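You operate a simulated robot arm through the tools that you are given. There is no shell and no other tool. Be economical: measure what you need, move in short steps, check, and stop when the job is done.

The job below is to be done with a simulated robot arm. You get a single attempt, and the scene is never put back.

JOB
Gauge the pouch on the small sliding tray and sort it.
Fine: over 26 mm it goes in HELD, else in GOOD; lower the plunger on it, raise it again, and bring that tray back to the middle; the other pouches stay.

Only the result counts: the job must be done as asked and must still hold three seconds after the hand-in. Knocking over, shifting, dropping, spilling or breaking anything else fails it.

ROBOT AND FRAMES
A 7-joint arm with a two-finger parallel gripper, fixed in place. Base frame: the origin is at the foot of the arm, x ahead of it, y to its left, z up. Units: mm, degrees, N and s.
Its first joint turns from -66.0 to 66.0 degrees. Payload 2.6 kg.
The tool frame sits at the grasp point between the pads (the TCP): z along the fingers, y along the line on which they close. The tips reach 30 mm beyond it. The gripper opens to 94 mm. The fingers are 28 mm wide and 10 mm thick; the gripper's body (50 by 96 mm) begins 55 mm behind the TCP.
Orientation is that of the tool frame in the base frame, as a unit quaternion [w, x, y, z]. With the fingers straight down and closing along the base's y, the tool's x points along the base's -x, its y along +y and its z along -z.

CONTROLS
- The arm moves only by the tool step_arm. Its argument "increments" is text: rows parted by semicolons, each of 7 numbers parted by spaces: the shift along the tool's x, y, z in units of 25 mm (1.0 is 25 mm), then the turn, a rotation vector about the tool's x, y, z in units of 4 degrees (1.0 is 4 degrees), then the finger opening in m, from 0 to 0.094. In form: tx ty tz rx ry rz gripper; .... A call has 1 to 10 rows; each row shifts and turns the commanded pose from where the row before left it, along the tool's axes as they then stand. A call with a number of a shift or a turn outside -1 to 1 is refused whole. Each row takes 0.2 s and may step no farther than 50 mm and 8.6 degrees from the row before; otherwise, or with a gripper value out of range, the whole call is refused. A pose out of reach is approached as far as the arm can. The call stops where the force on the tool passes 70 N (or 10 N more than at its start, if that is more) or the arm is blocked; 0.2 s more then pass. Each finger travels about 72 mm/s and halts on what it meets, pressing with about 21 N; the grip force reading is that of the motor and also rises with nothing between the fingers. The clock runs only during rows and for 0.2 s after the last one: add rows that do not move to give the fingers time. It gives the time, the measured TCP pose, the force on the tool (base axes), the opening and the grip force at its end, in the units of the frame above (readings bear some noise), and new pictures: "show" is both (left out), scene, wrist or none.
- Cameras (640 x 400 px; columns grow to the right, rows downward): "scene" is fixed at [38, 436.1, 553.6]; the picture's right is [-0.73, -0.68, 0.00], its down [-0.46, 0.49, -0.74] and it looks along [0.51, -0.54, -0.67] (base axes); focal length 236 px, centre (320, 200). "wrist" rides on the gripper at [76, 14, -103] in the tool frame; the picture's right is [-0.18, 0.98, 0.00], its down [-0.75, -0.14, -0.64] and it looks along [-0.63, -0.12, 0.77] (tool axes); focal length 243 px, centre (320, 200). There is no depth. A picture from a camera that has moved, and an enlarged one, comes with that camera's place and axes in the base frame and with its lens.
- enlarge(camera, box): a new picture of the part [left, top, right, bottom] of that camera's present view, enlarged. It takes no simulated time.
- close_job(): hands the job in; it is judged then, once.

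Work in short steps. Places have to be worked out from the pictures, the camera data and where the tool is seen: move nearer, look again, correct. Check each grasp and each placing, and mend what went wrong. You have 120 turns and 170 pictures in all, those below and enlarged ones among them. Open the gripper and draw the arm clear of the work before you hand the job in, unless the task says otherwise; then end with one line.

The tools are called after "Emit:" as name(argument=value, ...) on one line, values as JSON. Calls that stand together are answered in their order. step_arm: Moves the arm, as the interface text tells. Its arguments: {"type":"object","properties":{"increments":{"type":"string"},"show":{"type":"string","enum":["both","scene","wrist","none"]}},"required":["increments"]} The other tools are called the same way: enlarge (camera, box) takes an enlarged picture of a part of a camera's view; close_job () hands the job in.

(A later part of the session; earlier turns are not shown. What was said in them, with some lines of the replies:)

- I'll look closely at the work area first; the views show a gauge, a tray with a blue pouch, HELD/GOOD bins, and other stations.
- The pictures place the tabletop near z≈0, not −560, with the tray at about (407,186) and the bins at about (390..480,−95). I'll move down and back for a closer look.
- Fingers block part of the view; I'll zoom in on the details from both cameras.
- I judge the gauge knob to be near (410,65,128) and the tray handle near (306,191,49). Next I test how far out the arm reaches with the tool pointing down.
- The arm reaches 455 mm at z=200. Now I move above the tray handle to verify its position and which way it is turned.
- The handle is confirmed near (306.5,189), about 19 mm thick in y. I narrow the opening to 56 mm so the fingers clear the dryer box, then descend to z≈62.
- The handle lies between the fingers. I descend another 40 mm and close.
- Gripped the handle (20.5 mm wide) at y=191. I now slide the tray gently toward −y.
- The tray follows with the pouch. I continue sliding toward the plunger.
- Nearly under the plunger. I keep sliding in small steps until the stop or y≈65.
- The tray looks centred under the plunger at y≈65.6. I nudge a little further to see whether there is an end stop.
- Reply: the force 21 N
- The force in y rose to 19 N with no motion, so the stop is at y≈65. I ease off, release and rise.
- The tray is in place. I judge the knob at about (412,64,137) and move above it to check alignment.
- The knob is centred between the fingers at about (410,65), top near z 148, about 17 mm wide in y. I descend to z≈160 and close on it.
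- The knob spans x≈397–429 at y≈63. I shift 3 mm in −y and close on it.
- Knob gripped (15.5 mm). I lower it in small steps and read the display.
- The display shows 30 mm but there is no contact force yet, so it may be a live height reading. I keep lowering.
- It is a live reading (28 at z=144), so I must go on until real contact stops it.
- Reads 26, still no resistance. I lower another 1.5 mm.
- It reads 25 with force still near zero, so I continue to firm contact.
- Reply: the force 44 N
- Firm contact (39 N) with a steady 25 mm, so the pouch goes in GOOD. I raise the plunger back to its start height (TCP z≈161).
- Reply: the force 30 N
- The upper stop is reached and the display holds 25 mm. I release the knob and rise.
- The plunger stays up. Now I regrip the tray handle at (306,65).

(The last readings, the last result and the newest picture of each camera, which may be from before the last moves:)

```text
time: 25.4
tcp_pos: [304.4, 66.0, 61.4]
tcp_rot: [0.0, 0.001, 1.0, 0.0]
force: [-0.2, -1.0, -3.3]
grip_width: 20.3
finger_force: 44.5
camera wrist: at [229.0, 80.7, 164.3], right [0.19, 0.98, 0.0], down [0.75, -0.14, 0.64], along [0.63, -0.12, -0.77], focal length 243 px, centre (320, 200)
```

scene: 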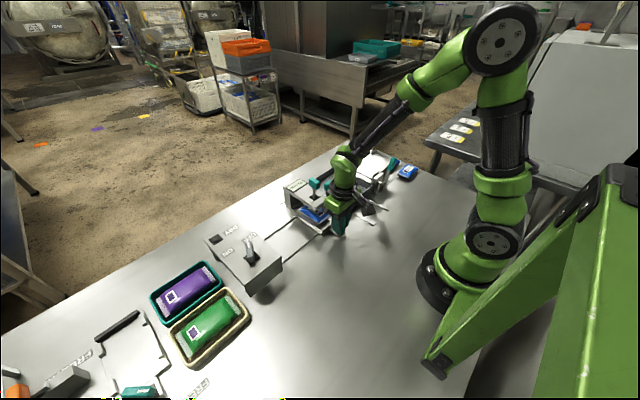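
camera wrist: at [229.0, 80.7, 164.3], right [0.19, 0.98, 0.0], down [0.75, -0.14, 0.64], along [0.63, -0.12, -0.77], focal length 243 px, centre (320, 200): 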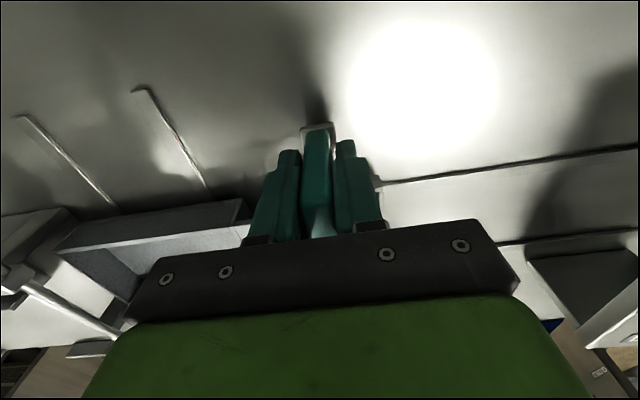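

Gripped again. I slide the tray +125 mm in y back to its starting middle, y≈191.

Emit:
step_arm(increments="0 0.5 0 0 0 0 0.01;0 0.5 0 0 0 0 0.01;0 0.5 0 0 0 0 0.01;0 0.5 0 0 0 0 0.01;0 0.5 0 0 0 0 0.01;0 0.5 0 0 0 0 0.01;0 0.5 0 0 0 0 0.01;0 0.5 0 0 0 0 0.01;0 0.5 0 0 0 0 0.01;0 0.5 0 0 0 0 0.01", show="scene")

Emit:
enlarge(camera="scene", box=[240, 190, 360, 290])

```text
time: 27.6
tcp_pos: [305.9, 189.8, 60.6]
tcp_rot: [-0.002, 0.001, 1.0, -0.002]
force: [-4.7, -3.0, -17.1]
grip_width: 20.3
finger_force: 44.6
```

scene: 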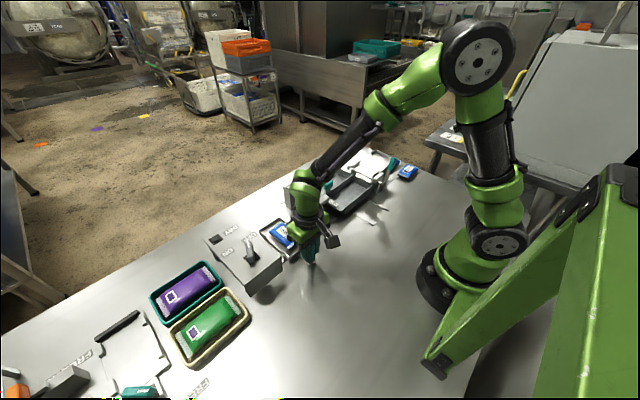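

```text
4.00 times, centred on (300, 240) of scene
camera zoom: at [38.1, 436.1, 553.5], right [-0.73, -0.68, 0.0], down [-0.46, 0.49, -0.74], along [0.51, -0.54, -0.67], focal length 944 px, centre (400, 40)
```

zoom: 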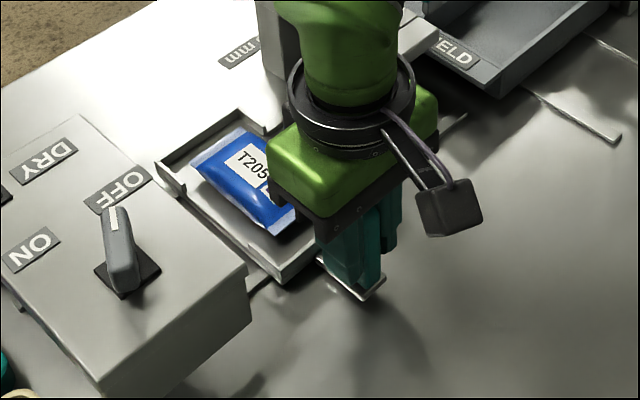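

The tray is back where it was. I release, rise, and move over the pouch at about (418,185).

Emit:
step_arm(increments="0 0 0 0 0 0 0.05;0 0 0 0 0 0 0.05;0 0 -1 0 0 0 0.05;0 0 -1 0 0 0 0.05;0 0 -1 0 0 0 0.05;-0.9 -0.05 -1 0 0 0 0.08;-0.9 -0.05 0 0 0 0 0.08;-0.9 -0.05 0 0 0 0 0.08;-0.9 -0.05 0 0 0 0 0.08;-0.9 -0.05 0 0 0 0 0.08", show="both")

Emit:
enlarge(camera="scene", box=[240, 170, 360, 270])

Emit:
enlarge(camera="wrist", box=[200, 0, 480, 250])

```text
time: 29.8
tcp_pos: [418.8, 186.0, 162.0]
tcp_rot: [0.001, -0.001, 1.0, 0.0]
force: [0.4, -0.2, 0.0]
grip_width: 80.0
finger_force: 0.0
camera wrist: at [342.9, 200.0, 265.4], right [0.18, 0.98, 0.0], down [0.75, -0.14, 0.64], along [0.63, -0.12, -0.77], focal length 243 px, centre (320, 200)
```

scene: 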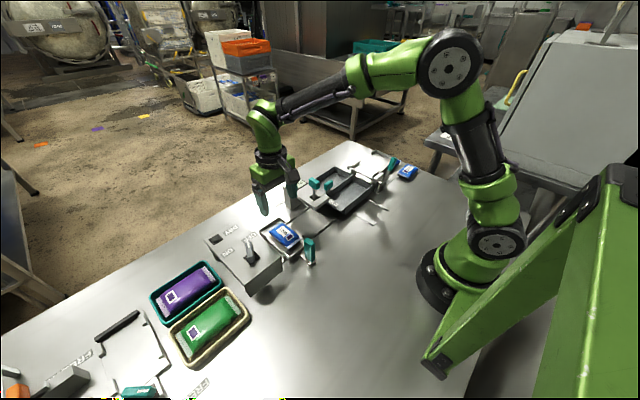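
wrist: 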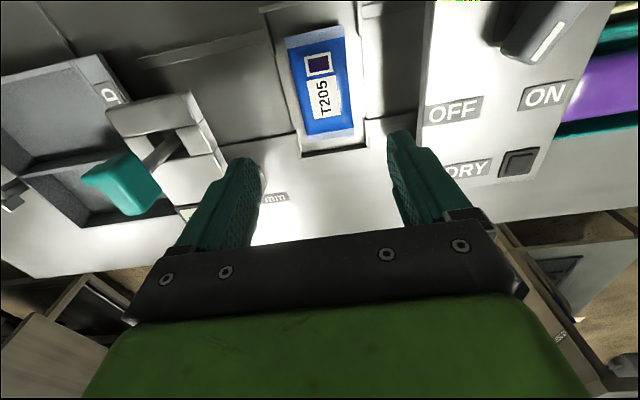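

```text
4.00 times, centred on (300, 220) of scene
camera zoom: at [38.0, 436.1, 553.6], right [-0.73, -0.68, 0.0], down [-0.46, 0.49, -0.74], along [0.51, -0.54, -0.67], focal length 944 px, centre (400, 120)
```

zoom: 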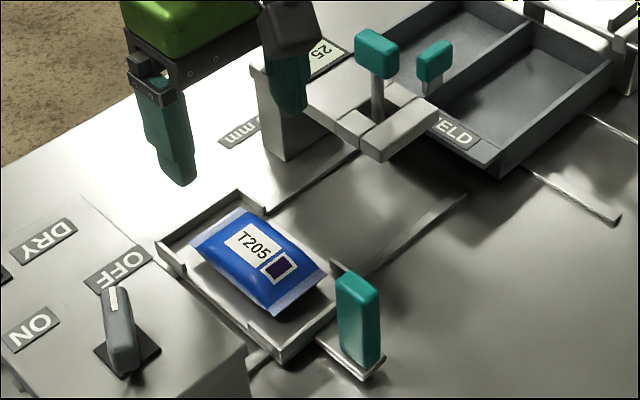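

```text
1.60 times, centred on (340, 125) of wrist
camera zoom: at [342.9, 200.0, 265.4], right [0.18, 0.98, 0.0], down [0.75, -0.14, 0.64], along [0.63, -0.12, -0.77], focal length 388 px, centre (288, 320)
```

zoom: 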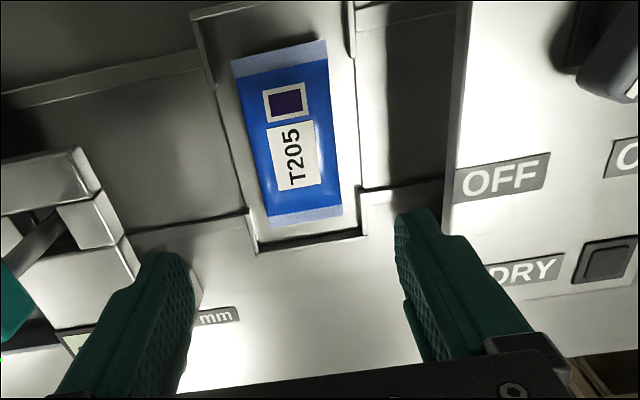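

Pouch centre is about (414,188), some 51 mm wide, and the tray sides are open mid-length. I descend toward z≈46 with a 68 mm opening, watching reach.

Emit:
step_arm(increments="0.18 0.06 1 0 0 0 0.068;0 0 1 0 0 0 0.068;0 0 1 0 0 0 0.068;0 0 0.8 0 0 0 0.068;0 0 0 0 0 0 0.068", show="both")

Emit:
enlarge(camera="scene", box=[240, 170, 360, 270])

Emit:
enlarge(camera="wrist", box=[200, 50, 480, 250])

```text
time: 31.0
tcp_pos: [414.3, 186.0, 65.1]
tcp_rot: [0.0, 0.001, 1.0, 0.0]
force: [-0.1, 0.6, -0.7]
grip_width: 68.1
finger_force: 0.1
camera wrist: at [338.7, 200.9, 168.3], right [0.19, 0.98, 0.0], down [0.75, -0.14, 0.64], along [0.63, -0.12, -0.77], focal length 243 px, centre (320, 200)
```

scene: 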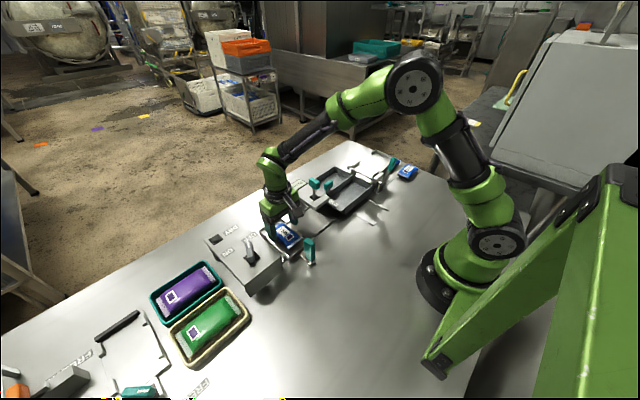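
wrist: 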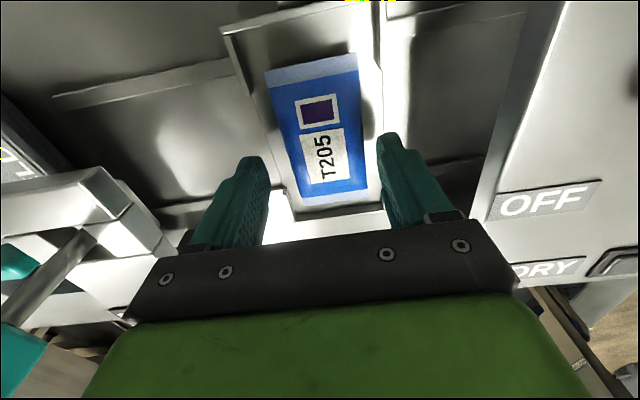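

```text
4.00 times, centred on (300, 220) of scene
camera zoom: at [38.0, 436.1, 553.6], right [-0.73, -0.68, 0.0], down [-0.46, 0.49, -0.74], along [0.51, -0.54, -0.67], focal length 944 px, centre (400, 120)
```

zoom: 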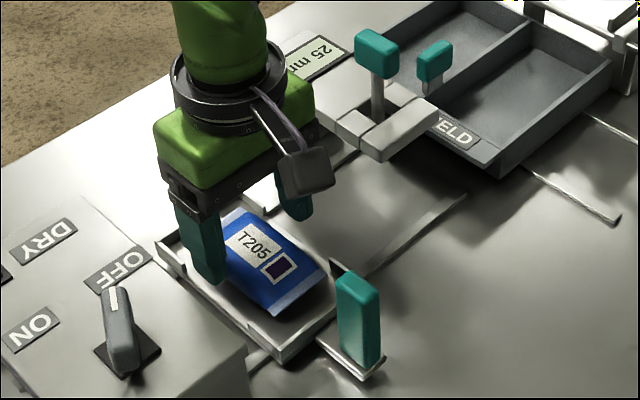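

```text
2.00 times, centred on (340, 150) of wrist
camera zoom: at [338.7, 200.9, 168.3], right [0.19, 0.98, 0.0], down [0.75, -0.14, 0.64], along [0.63, -0.12, -0.77], focal length 485 px, centre (280, 300)
```

zoom: 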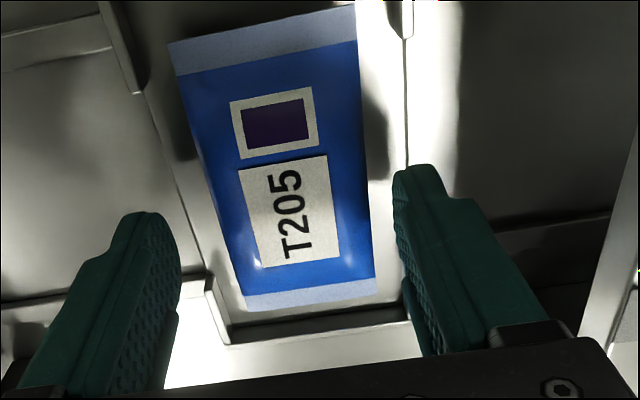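

Pouch centre y≈190. I shift +3 mm, narrow to 60 mm, descend to z≈45 and close.

Emit:
step_arm(increments="-0.08 0.14 0 0 0 0 0.06;0 0 0.4 0 0 0 0.06;0 0 0.4 0 0 0 0.06;0 0 0 0 0 0 0.03;0 0 0 0 0 0 0.03;0 0 0 0 0 0 0.03", show="both")

Emit:
enlarge(camera="scene", box=[240, 170, 360, 270])

```text
time: 32.4
tcp_pos: [415.8, 189.6, 45.6]
tcp_rot: [-0.001, 0.001, 1.0, 0.0]
force: [-0.2, -0.4, 4.0]
grip_width: 49.3
finger_force: 21.0
camera wrist: at [340.2, 204.2, 149.0], right [0.18, 0.98, 0.0], down [0.75, -0.14, 0.64], along [0.63, -0.12, -0.77], focal length 243 px, centre (320, 200)
```

scene: 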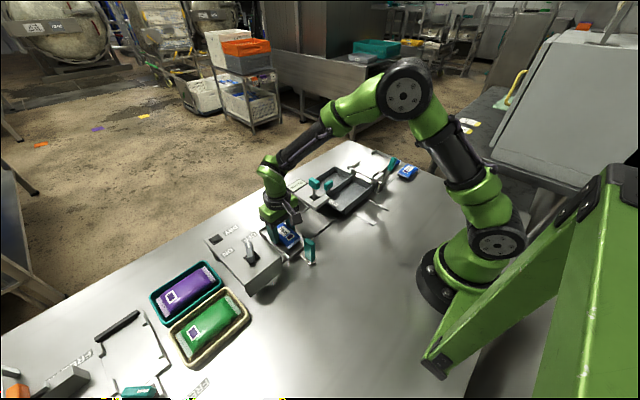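
wrist: 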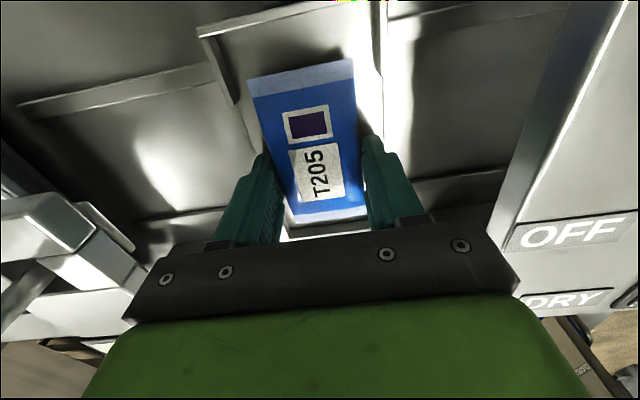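

```text
4.00 times, centred on (300, 220) of scene
camera zoom: at [38.0, 436.0, 553.6], right [-0.73, -0.68, 0.0], down [-0.46, 0.49, -0.74], along [0.51, -0.54, -0.67], focal length 944 px, centre (400, 120)
```

zoom: 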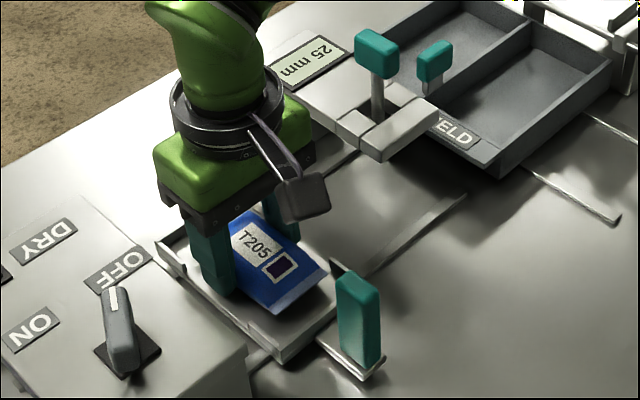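

Gripped the pouch (49.3 mm). I lift it and check the hold.

Emit:
step_arm(increments="0 0 -0.4 0 0 0 0.03;0 0 -0.8 0 0 0 0.03;0 0 -1 0 0 0 0.03;0 0 -1 0 0 0 0.03;0 0 -1 0 0 0 0.03;0 0 -1 0 0 0 0.03", show="both")

Emit:
enlarge(camera="scene", box=[240, 150, 380, 270])

```text
time: 33.8
tcp_pos: [415.5, 190.2, 177.4]
tcp_rot: [0.0, 0.001, 1.0, 0.0]
force: [0.1, 1.0, -0.8]
grip_width: 49.2
finger_force: 21.3
camera wrist: at [339.3, 204.5, 279.7], right [0.19, 0.98, 0.0], down [0.75, -0.14, 0.64], along [0.63, -0.12, -0.77], focal length 243 px, centre (320, 200)
```

scene: 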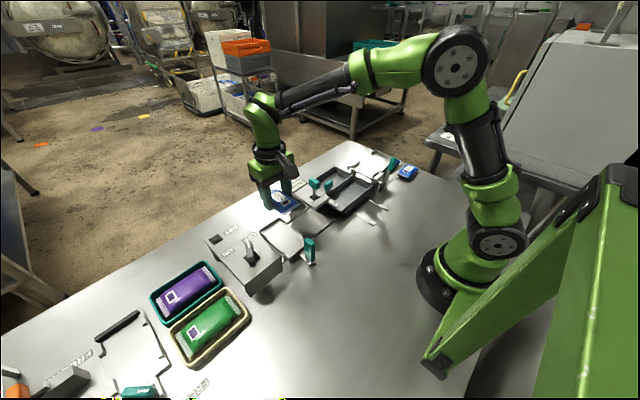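
wrist: 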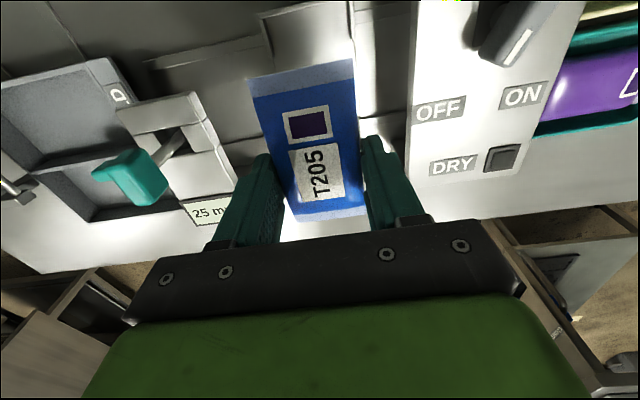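

```text
3.33 times, centred on (310, 210) of scene
camera zoom: at [38.0, 436.1, 553.6], right [-0.73, -0.68, 0.0], down [-0.46, 0.49, -0.74], along [0.51, -0.54, -0.67], focal length 787 px, centre (353, 167)
```

zoom: 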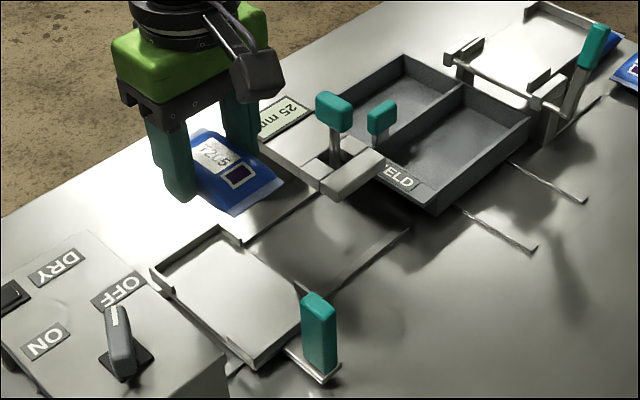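

The pouch is held well. I raise to z≈227 and carry it over to the bins.

Emit:
step_arm(increments="0 0 -1 0 0 0 0.03;0 0 -1 0 0 0 0.03;0 -1 0 0 0 0 0.03;0 -1 0 0 0 0 0.03;0 -1 0 0 0 0 0.03;0 -1 0 0 0 0 0.03;0 -1 0 0 0 0 0.03;0 -1 0 0 0 0 0.03;0 -1 0 0 0 0 0.03;0 -1 0 0 0 0 0.03", show="none")

Emit:
step_arm(increments="0 -1 0 0 0 0 0.03;0 -1 0 0 0 0 0.03;0 -1 0 0 0 0 0.03;0 -0.2 0 0 0 0 0.03;0 0 0 0 0 1 0.03;0 0 0 0 0 1 0.03;0 0 0 0 0 1 0.03;0 0 0 0 0 1 0.03;0 0 0 0 0 1 0.03;0 0 0 0 0 1 0.03", show="both")

```text
time: 36.0
tcp_pos: [414.0, -9.9, 226.4]
tcp_rot: [0.0, 0.001, 1.0, 0.0]
force: [0.2, 0.2, -0.5]
grip_width: 49.2
finger_force: 21.0
```

```text
time: 38.2
tcp_pos: [414.7, -88.7, 227.1]
tcp_rot: [0.0, 0.209, 0.978, 0.0]
force: [-0.9, 0.6, -0.6]
grip_width: 49.0
finger_force: 20.3
camera wrist: at [351.9, -44.9, 329.6], right [0.57, 0.82, 0.0], down [0.63, -0.44, 0.64], along [0.53, -0.37, -0.77], focal length 243 px, centre (320, 200)
```

scene: 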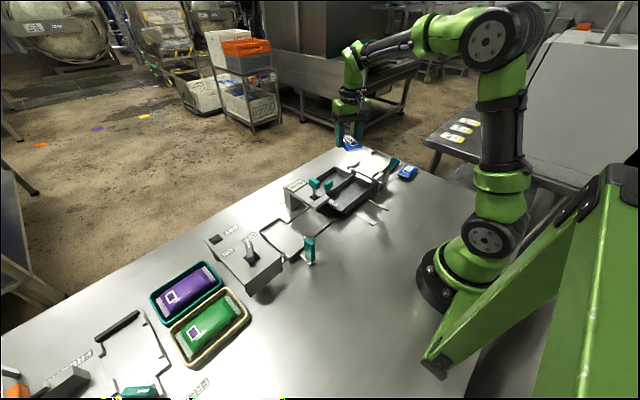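
wrist: 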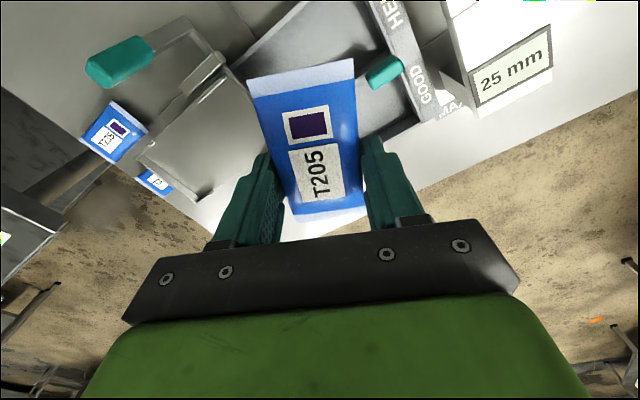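

Rotated 24° so far with the pouch still secure. I rotate the remaining 66°.

Emit:
step_arm(increments="0 0 0 0 0 1 0.03;0 0 0 0 0 1 0.03;0 0 0 0 0 1 0.03;0 0 0 0 0 1 0.03;0 0 0 0 0 1 0.03;0 0 0 0 0 1 0.03;0 0 0 0 0 1 0.03;0 0 0 0 0 1 0.03;0 0 0 0 0 1 0.03;0 0 0 0 0 1 0.03", show="none")

Emit:
step_arm(increments="0 0 0 0 0 1 0.03;0 0 0 0 0 1 0.03;0 0 0 0 0 1 0.03;0 0 0 0 0 1 0.03;0 0 0 0 0 1 0.03;0 0 0 0 0 1 0.03;0 0 0 0 0 0.5 0.03;0 0 0 0 0 0 0.03", show="both")

Emit:
enlarge(camera="scene", box=[290, 120, 430, 220])

```text
time: 40.4
tcp_pos: [416.9, -89.1, 225.5]
tcp_rot: [0.0, 0.532, 0.847, 0.001]
force: [-0.6, 0.0, -1.9]
grip_width: 49.4
finger_force: 20.9
```

```text
time: 42.2
tcp_pos: [415.0, -90.3, 226.5]
tcp_rot: [0.0, 0.708, 0.706, 0.0]
force: [0.5, 0.4, -1.1]
grip_width: 49.1
finger_force: 21.2
camera wrist: at [430.2, -13.6, 329.6], right [0.98, -0.19, 0.0], down [-0.14, -0.75, 0.64], along [-0.12, -0.63, -0.77], focal length 243 px, centre (320, 200)
```

scene: 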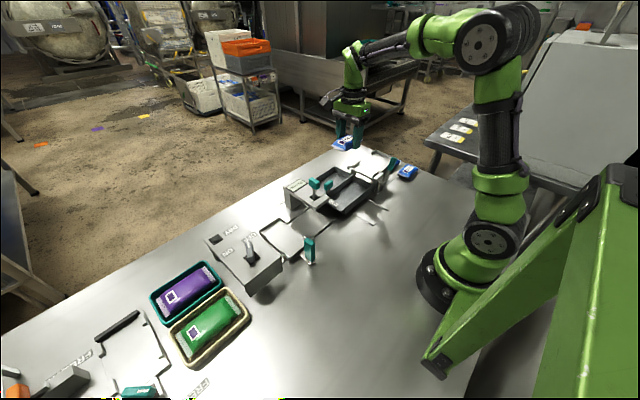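
wrist: 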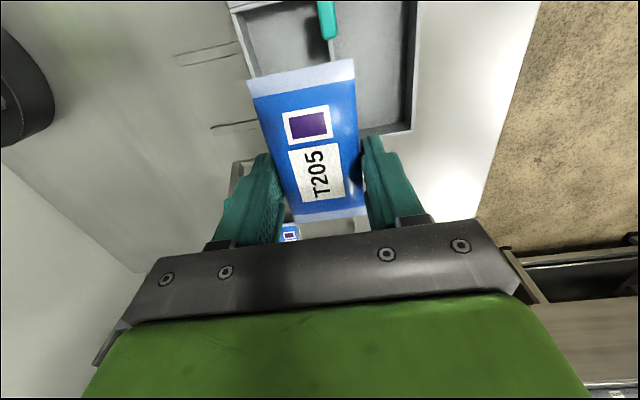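

```text
4.00 times, centred on (360, 170) of scene
camera zoom: at [38.0, 436.1, 553.6], right [-0.73, -0.68, 0.0], down [-0.46, 0.49, -0.74], along [0.51, -0.54, -0.67], focal length 944 px, centre (160, 320)
```

zoom: 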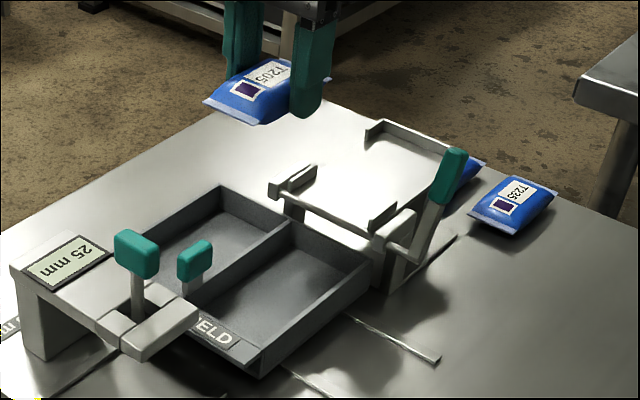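

The pouch now lies along y. The GOOD bin interior is about x 438–511, y −155..−15, with the rim near z≈32. I move to x≈475 and lower to z≈127 to test reach.

Emit:
step_arm(increments="0 1 0 0 0 0 0.03;0 1 0 0 0 0 0.03;0.08 0.4 0.5 0 0 0 0.03;0 0 1 0 0 0 0.03;0 0 1 0 0 0 0.03;0 0 1 0 0 0 0.03;0 0 0.5 0 0 0 0.03;0 0 0 0 0 0 0.03", show="both")

Emit:
enlarge(camera="scene", box=[290, 120, 430, 220])

Emit:
enlarge(camera="wrist", box=[180, 0, 480, 250])

```text
time: 44.0
tcp_pos: [475.3, -88.0, 127.7]
tcp_rot: [0.0, 0.707, 0.707, 0.0]
force: [0.5, 0.1, -0.8]
grip_width: 49.5
finger_force: 20.6
camera wrist: at [489.4, -11.9, 230.4], right [0.98, -0.18, 0.0], down [-0.14, -0.75, 0.64], along [-0.12, -0.63, -0.77], focal length 243 px, centre (320, 200)
```

scene: 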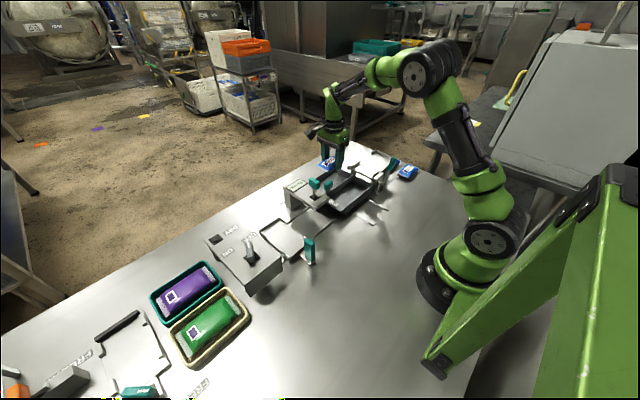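
wrist: 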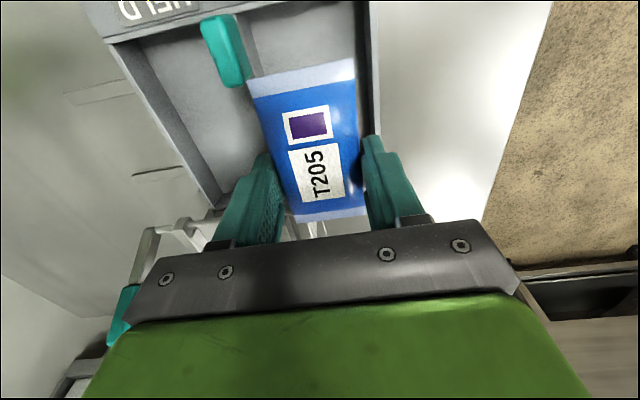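

```text
4.00 times, centred on (360, 170) of scene
camera zoom: at [38.0, 436.1, 553.6], right [-0.73, -0.68, 0.0], down [-0.46, 0.49, -0.74], along [0.51, -0.54, -0.67], focal length 944 px, centre (160, 320)
```

zoom: 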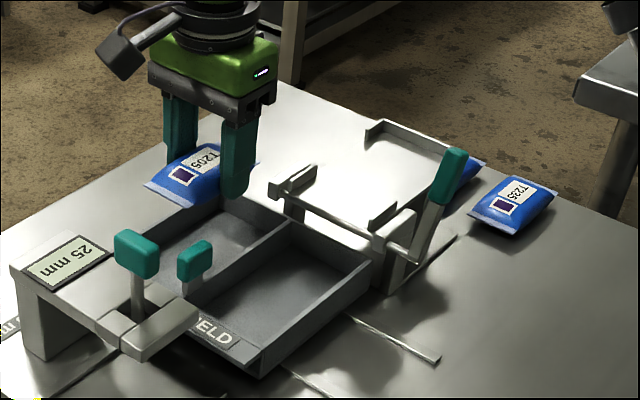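

```text
1.60 times, centred on (330, 125) of wrist
camera zoom: at [489.4, -11.9, 230.4], right [0.98, -0.18, 0.0], down [-0.14, -0.75, 0.64], along [-0.12, -0.63, -0.77], focal length 388 px, centre (304, 320)
```

zoom: 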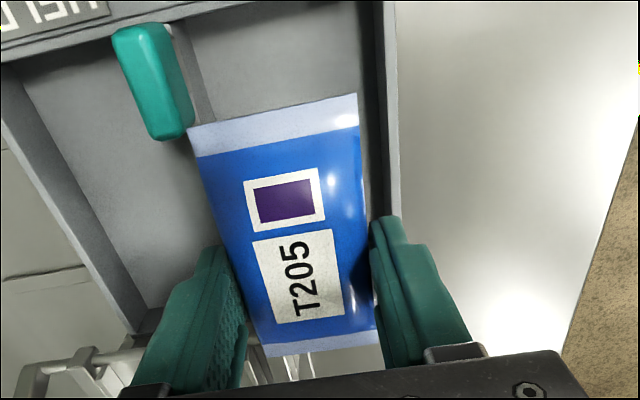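

Reach is fine. Refined interior is x≈443–513, so I shift +3 mm and lower to z≈72, fingertips just above the rim.

Emit:
step_arm(increments="0 0.12 0.8 0 0 0 0.03;0 0 0.8 0 0 0 0.03;0 0 0.6 0 0 0 0.03;0 0 0 0 0 0 0.03", show="both")

Emit:
enlarge(camera="scene", box=[300, 140, 400, 220])

Emit:
enlarge(camera="wrist", box=[180, 0, 480, 250])

```text
time: 45.0
tcp_pos: [478.6, -86.5, 71.6]
tcp_rot: [0.0, 0.707, 0.707, 0.0]
force: [0.5, 0.0, 0.2]
grip_width: 49.1
finger_force: 21.1
camera wrist: at [493.3, -10.4, 174.5], right [0.98, -0.19, 0.0], down [-0.14, -0.75, 0.64], along [-0.12, -0.63, -0.77], focal length 243 px, centre (320, 200)
```

scene: 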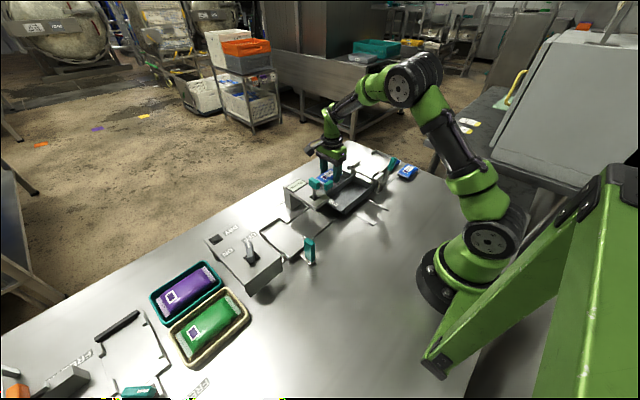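
wrist: 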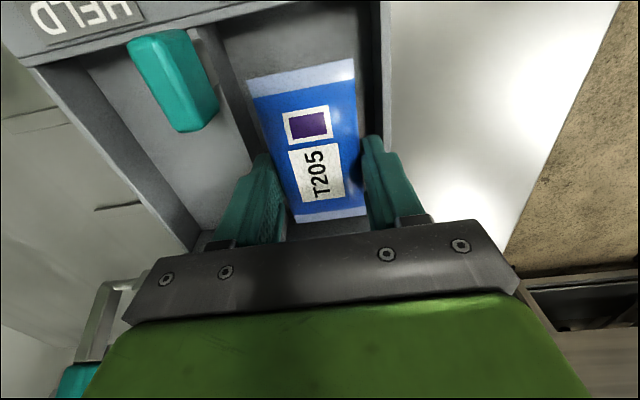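

```text
5.00 times, centred on (350, 180) of scene
camera zoom: at [38.0, 436.1, 553.6], right [-0.73, -0.68, 0.0], down [-0.46, 0.49, -0.74], along [0.51, -0.54, -0.67], focal length 1181 px, centre (170, 300)
```

zoom: 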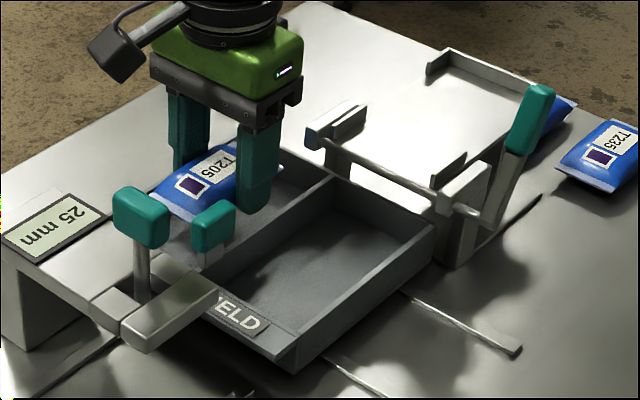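

```text
1.60 times, centred on (330, 125) of wrist
camera zoom: at [493.3, -10.4, 174.5], right [0.98, -0.19, 0.0], down [-0.14, -0.75, 0.64], along [-0.12, -0.63, -0.77], focal length 388 px, centre (304, 320)
```

zoom: 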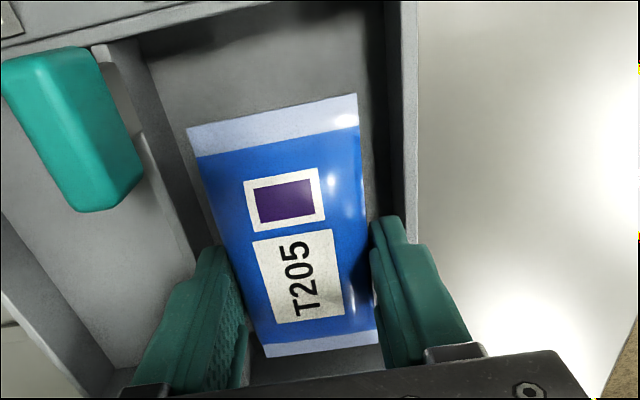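

Interior appears about 438–518 in x, so the fingers have ~5 mm per side. I lower to z≈55 watching force, with the pouch near the floor.

Emit:
step_arm(increments="0 0 0.3 0 0 0 0.03;0 0 0.3 0 0 0 0.03;0 0 0.1 0 0 0 0.03", show="wrist")

Emit:
enlarge(camera="scene", box=[300, 140, 400, 220])

```text
time: 45.8
tcp_pos: [478.4, -86.4, 54.7]
tcp_rot: [0.0, 0.708, 0.707, 0.0]
force: [-0.3, 0.2, -0.6]
grip_width: 49.4
finger_force: 20.8
camera wrist: at [492.8, -11.3, 156.7], right [0.98, -0.18, 0.0], down [-0.14, -0.75, 0.64], along [-0.12, -0.63, -0.77], focal length 243 px, centre (320, 200)
```

wrist: 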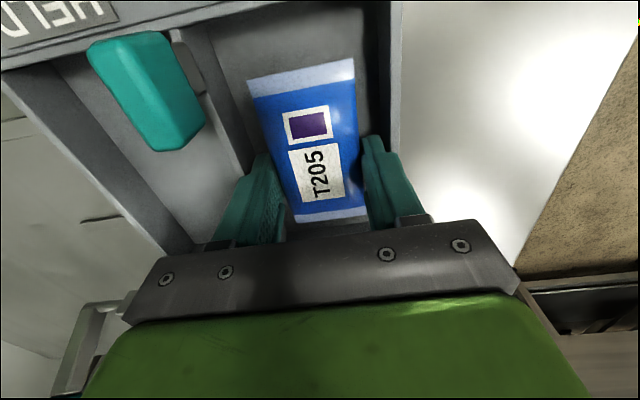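

```text
5.00 times, centred on (350, 180) of scene
camera zoom: at [38.0, 436.1, 553.6], right [-0.73, -0.68, 0.0], down [-0.46, 0.49, -0.74], along [0.51, -0.54, -0.67], focal length 1181 px, centre (170, 300)
```

zoom: 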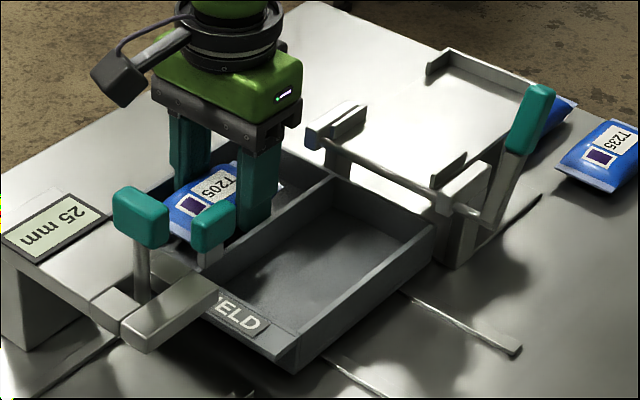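

No contact yet and the pouch is inside the GOOD bin. I lower 6 mm more, then open slightly.

Emit:
step_arm(increments="0 0 0.12 0 0 0 0.03;0 0 0.12 0 0 0 0.03;0 0 0 0 0 0 0.052;0 0 0 0 0 0 0.055;0 0 0 0 0 0 0.055", show="wrist")

Emit:
enlarge(camera="scene", box=[300, 140, 400, 220])

```text
time: 47.0
tcp_pos: [478.2, -87.9, 47.7]
tcp_rot: [-0.001, 0.707, 0.707, -0.001]
force: [-0.4, 0.8, 0.6]
grip_width: 55.2
finger_force: 0.0
camera wrist: at [492.9, -11.8, 151.3], right [0.98, -0.18, 0.0], down [-0.14, -0.75, 0.64], along [-0.12, -0.63, -0.77], focal length 243 px, centre (320, 200)
```

wrist: 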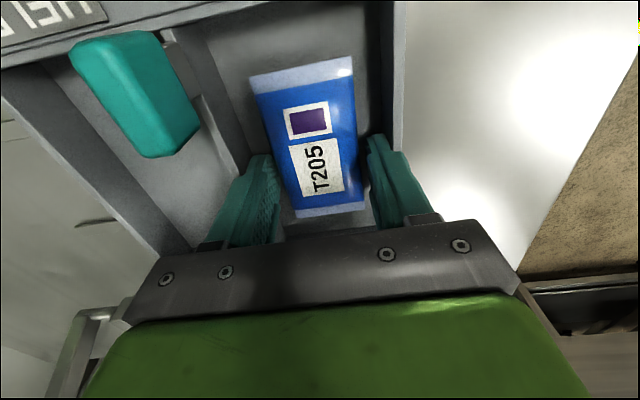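

```text
5.00 times, centred on (350, 180) of scene
camera zoom: at [38.0, 436.1, 553.6], right [-0.73, -0.68, 0.0], down [-0.46, 0.49, -0.74], along [0.51, -0.54, -0.67], focal length 1181 px, centre (170, 300)
```

zoom: 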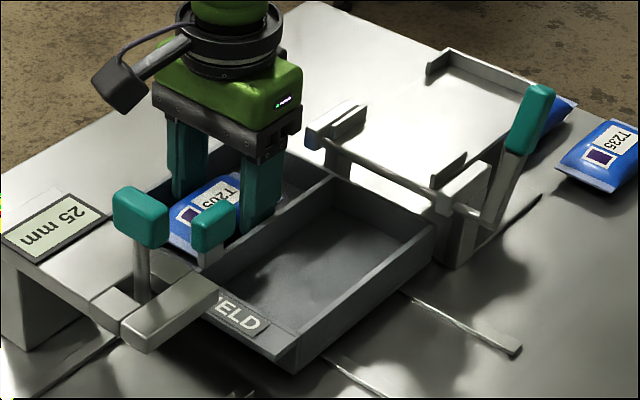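

Released cleanly with the pouch flat in GOOD. I rise straight up at the same opening.

Emit:
step_arm(increments="0 0 -0.3 0 0 0 0.055;0 0 -0.6 0 0 0 0.055;0 0 -1 0 0 0 0.055;0 0 -1 0 0 0 0.055;0 0 -1 0 0 0 0.055;0 0 -1 0 0 0 0.055;0 0 -1 0 0 0 0.055;0 0 -1 0 0 0 0.055;0 -1 -0.5 0 0 0 0.055;0 -1 0 0 0 0 0.055", show="both")

Emit:
enlarge(camera="scene", box=[240, 140, 430, 290])

```text
time: 49.2
tcp_pos: [428.1, -89.5, 232.7]
tcp_rot: [0.0, 0.707, 0.707, 0.0]
force: [0.0, 0.1, 0.1]
grip_width: 54.8
finger_force: 0.1
camera wrist: at [441.4, -13.5, 335.5], right [0.98, -0.18, 0.0], down [-0.14, -0.75, 0.64], along [-0.12, -0.63, -0.77], focal length 243 px, centre (320, 200)
```

scene: 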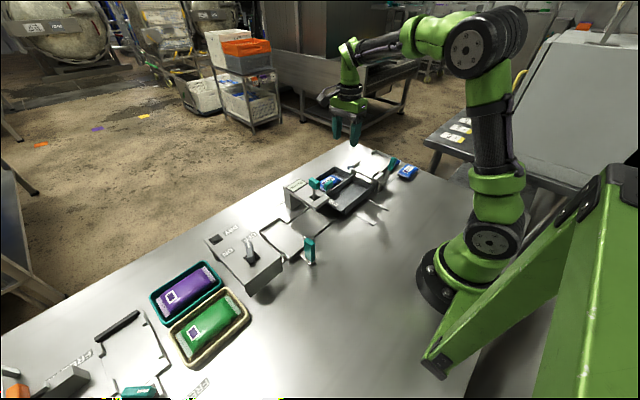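
wrist: 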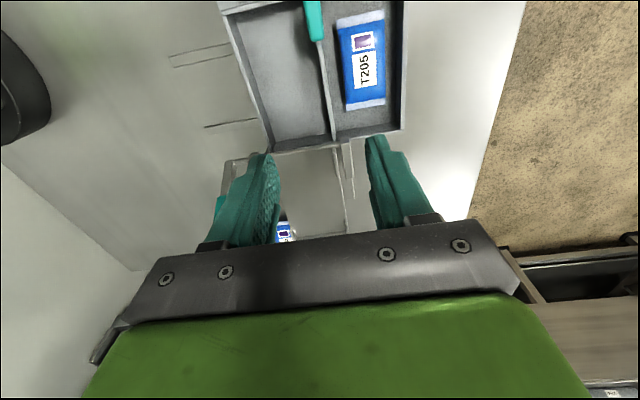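

```text
2.67 times, centred on (335, 215) of scene
camera zoom: at [38.1, 436.1, 553.6], right [-0.73, -0.68, 0.0], down [-0.46, 0.49, -0.74], along [0.51, -0.54, -0.67], focal length 630 px, centre (280, 160)
```

zoom: 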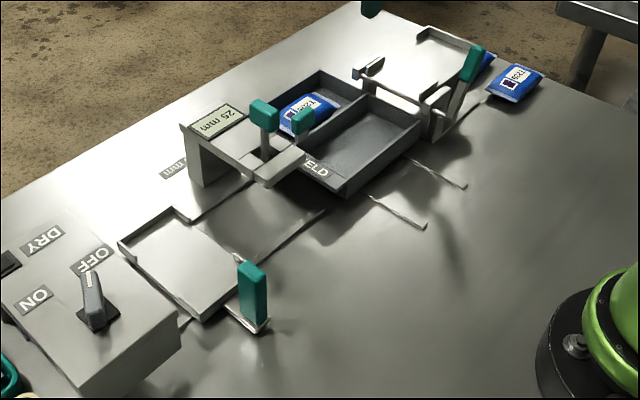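

All is in place: the pouch is in GOOD, the plunger is up and the tray is in the middle. I raise the arm clear and open fully.

Emit:
step_arm(increments="0 -1 -1 0 0 0 0.09;0 -1 -1 0 0 0 0.09;0 -1 -1 0 0 0 0.09;0 0 0 0 0 0 0.09", show="scene")

```text
time: 50.2
tcp_pos: [351.1, -88.4, 309.2]
tcp_rot: [0.001, 0.708, 0.707, 0.0]
force: [0.3, 0.8, 0.4]
grip_width: 90.0
finger_force: 0.0
```

scene: 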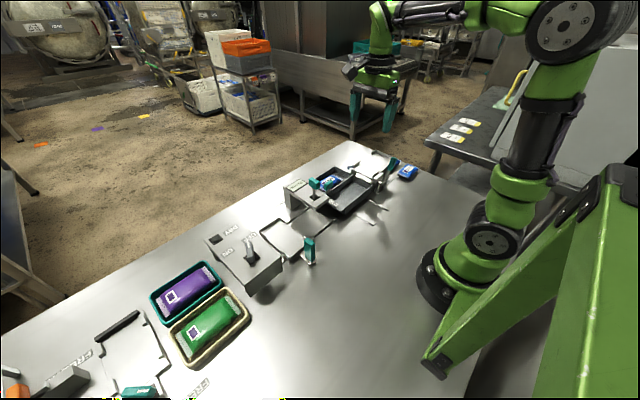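

The arm is clear and the scene is as wanted, so I hand in.

Emit:
close_job()

```text
The job is handed in.
```

The T205 pouch on the small tray gauged 25 mm, not over 26, so it went in GOOD; the plunger is raised, the tray is back in its starting middle position, and I did not touch the other pouches.
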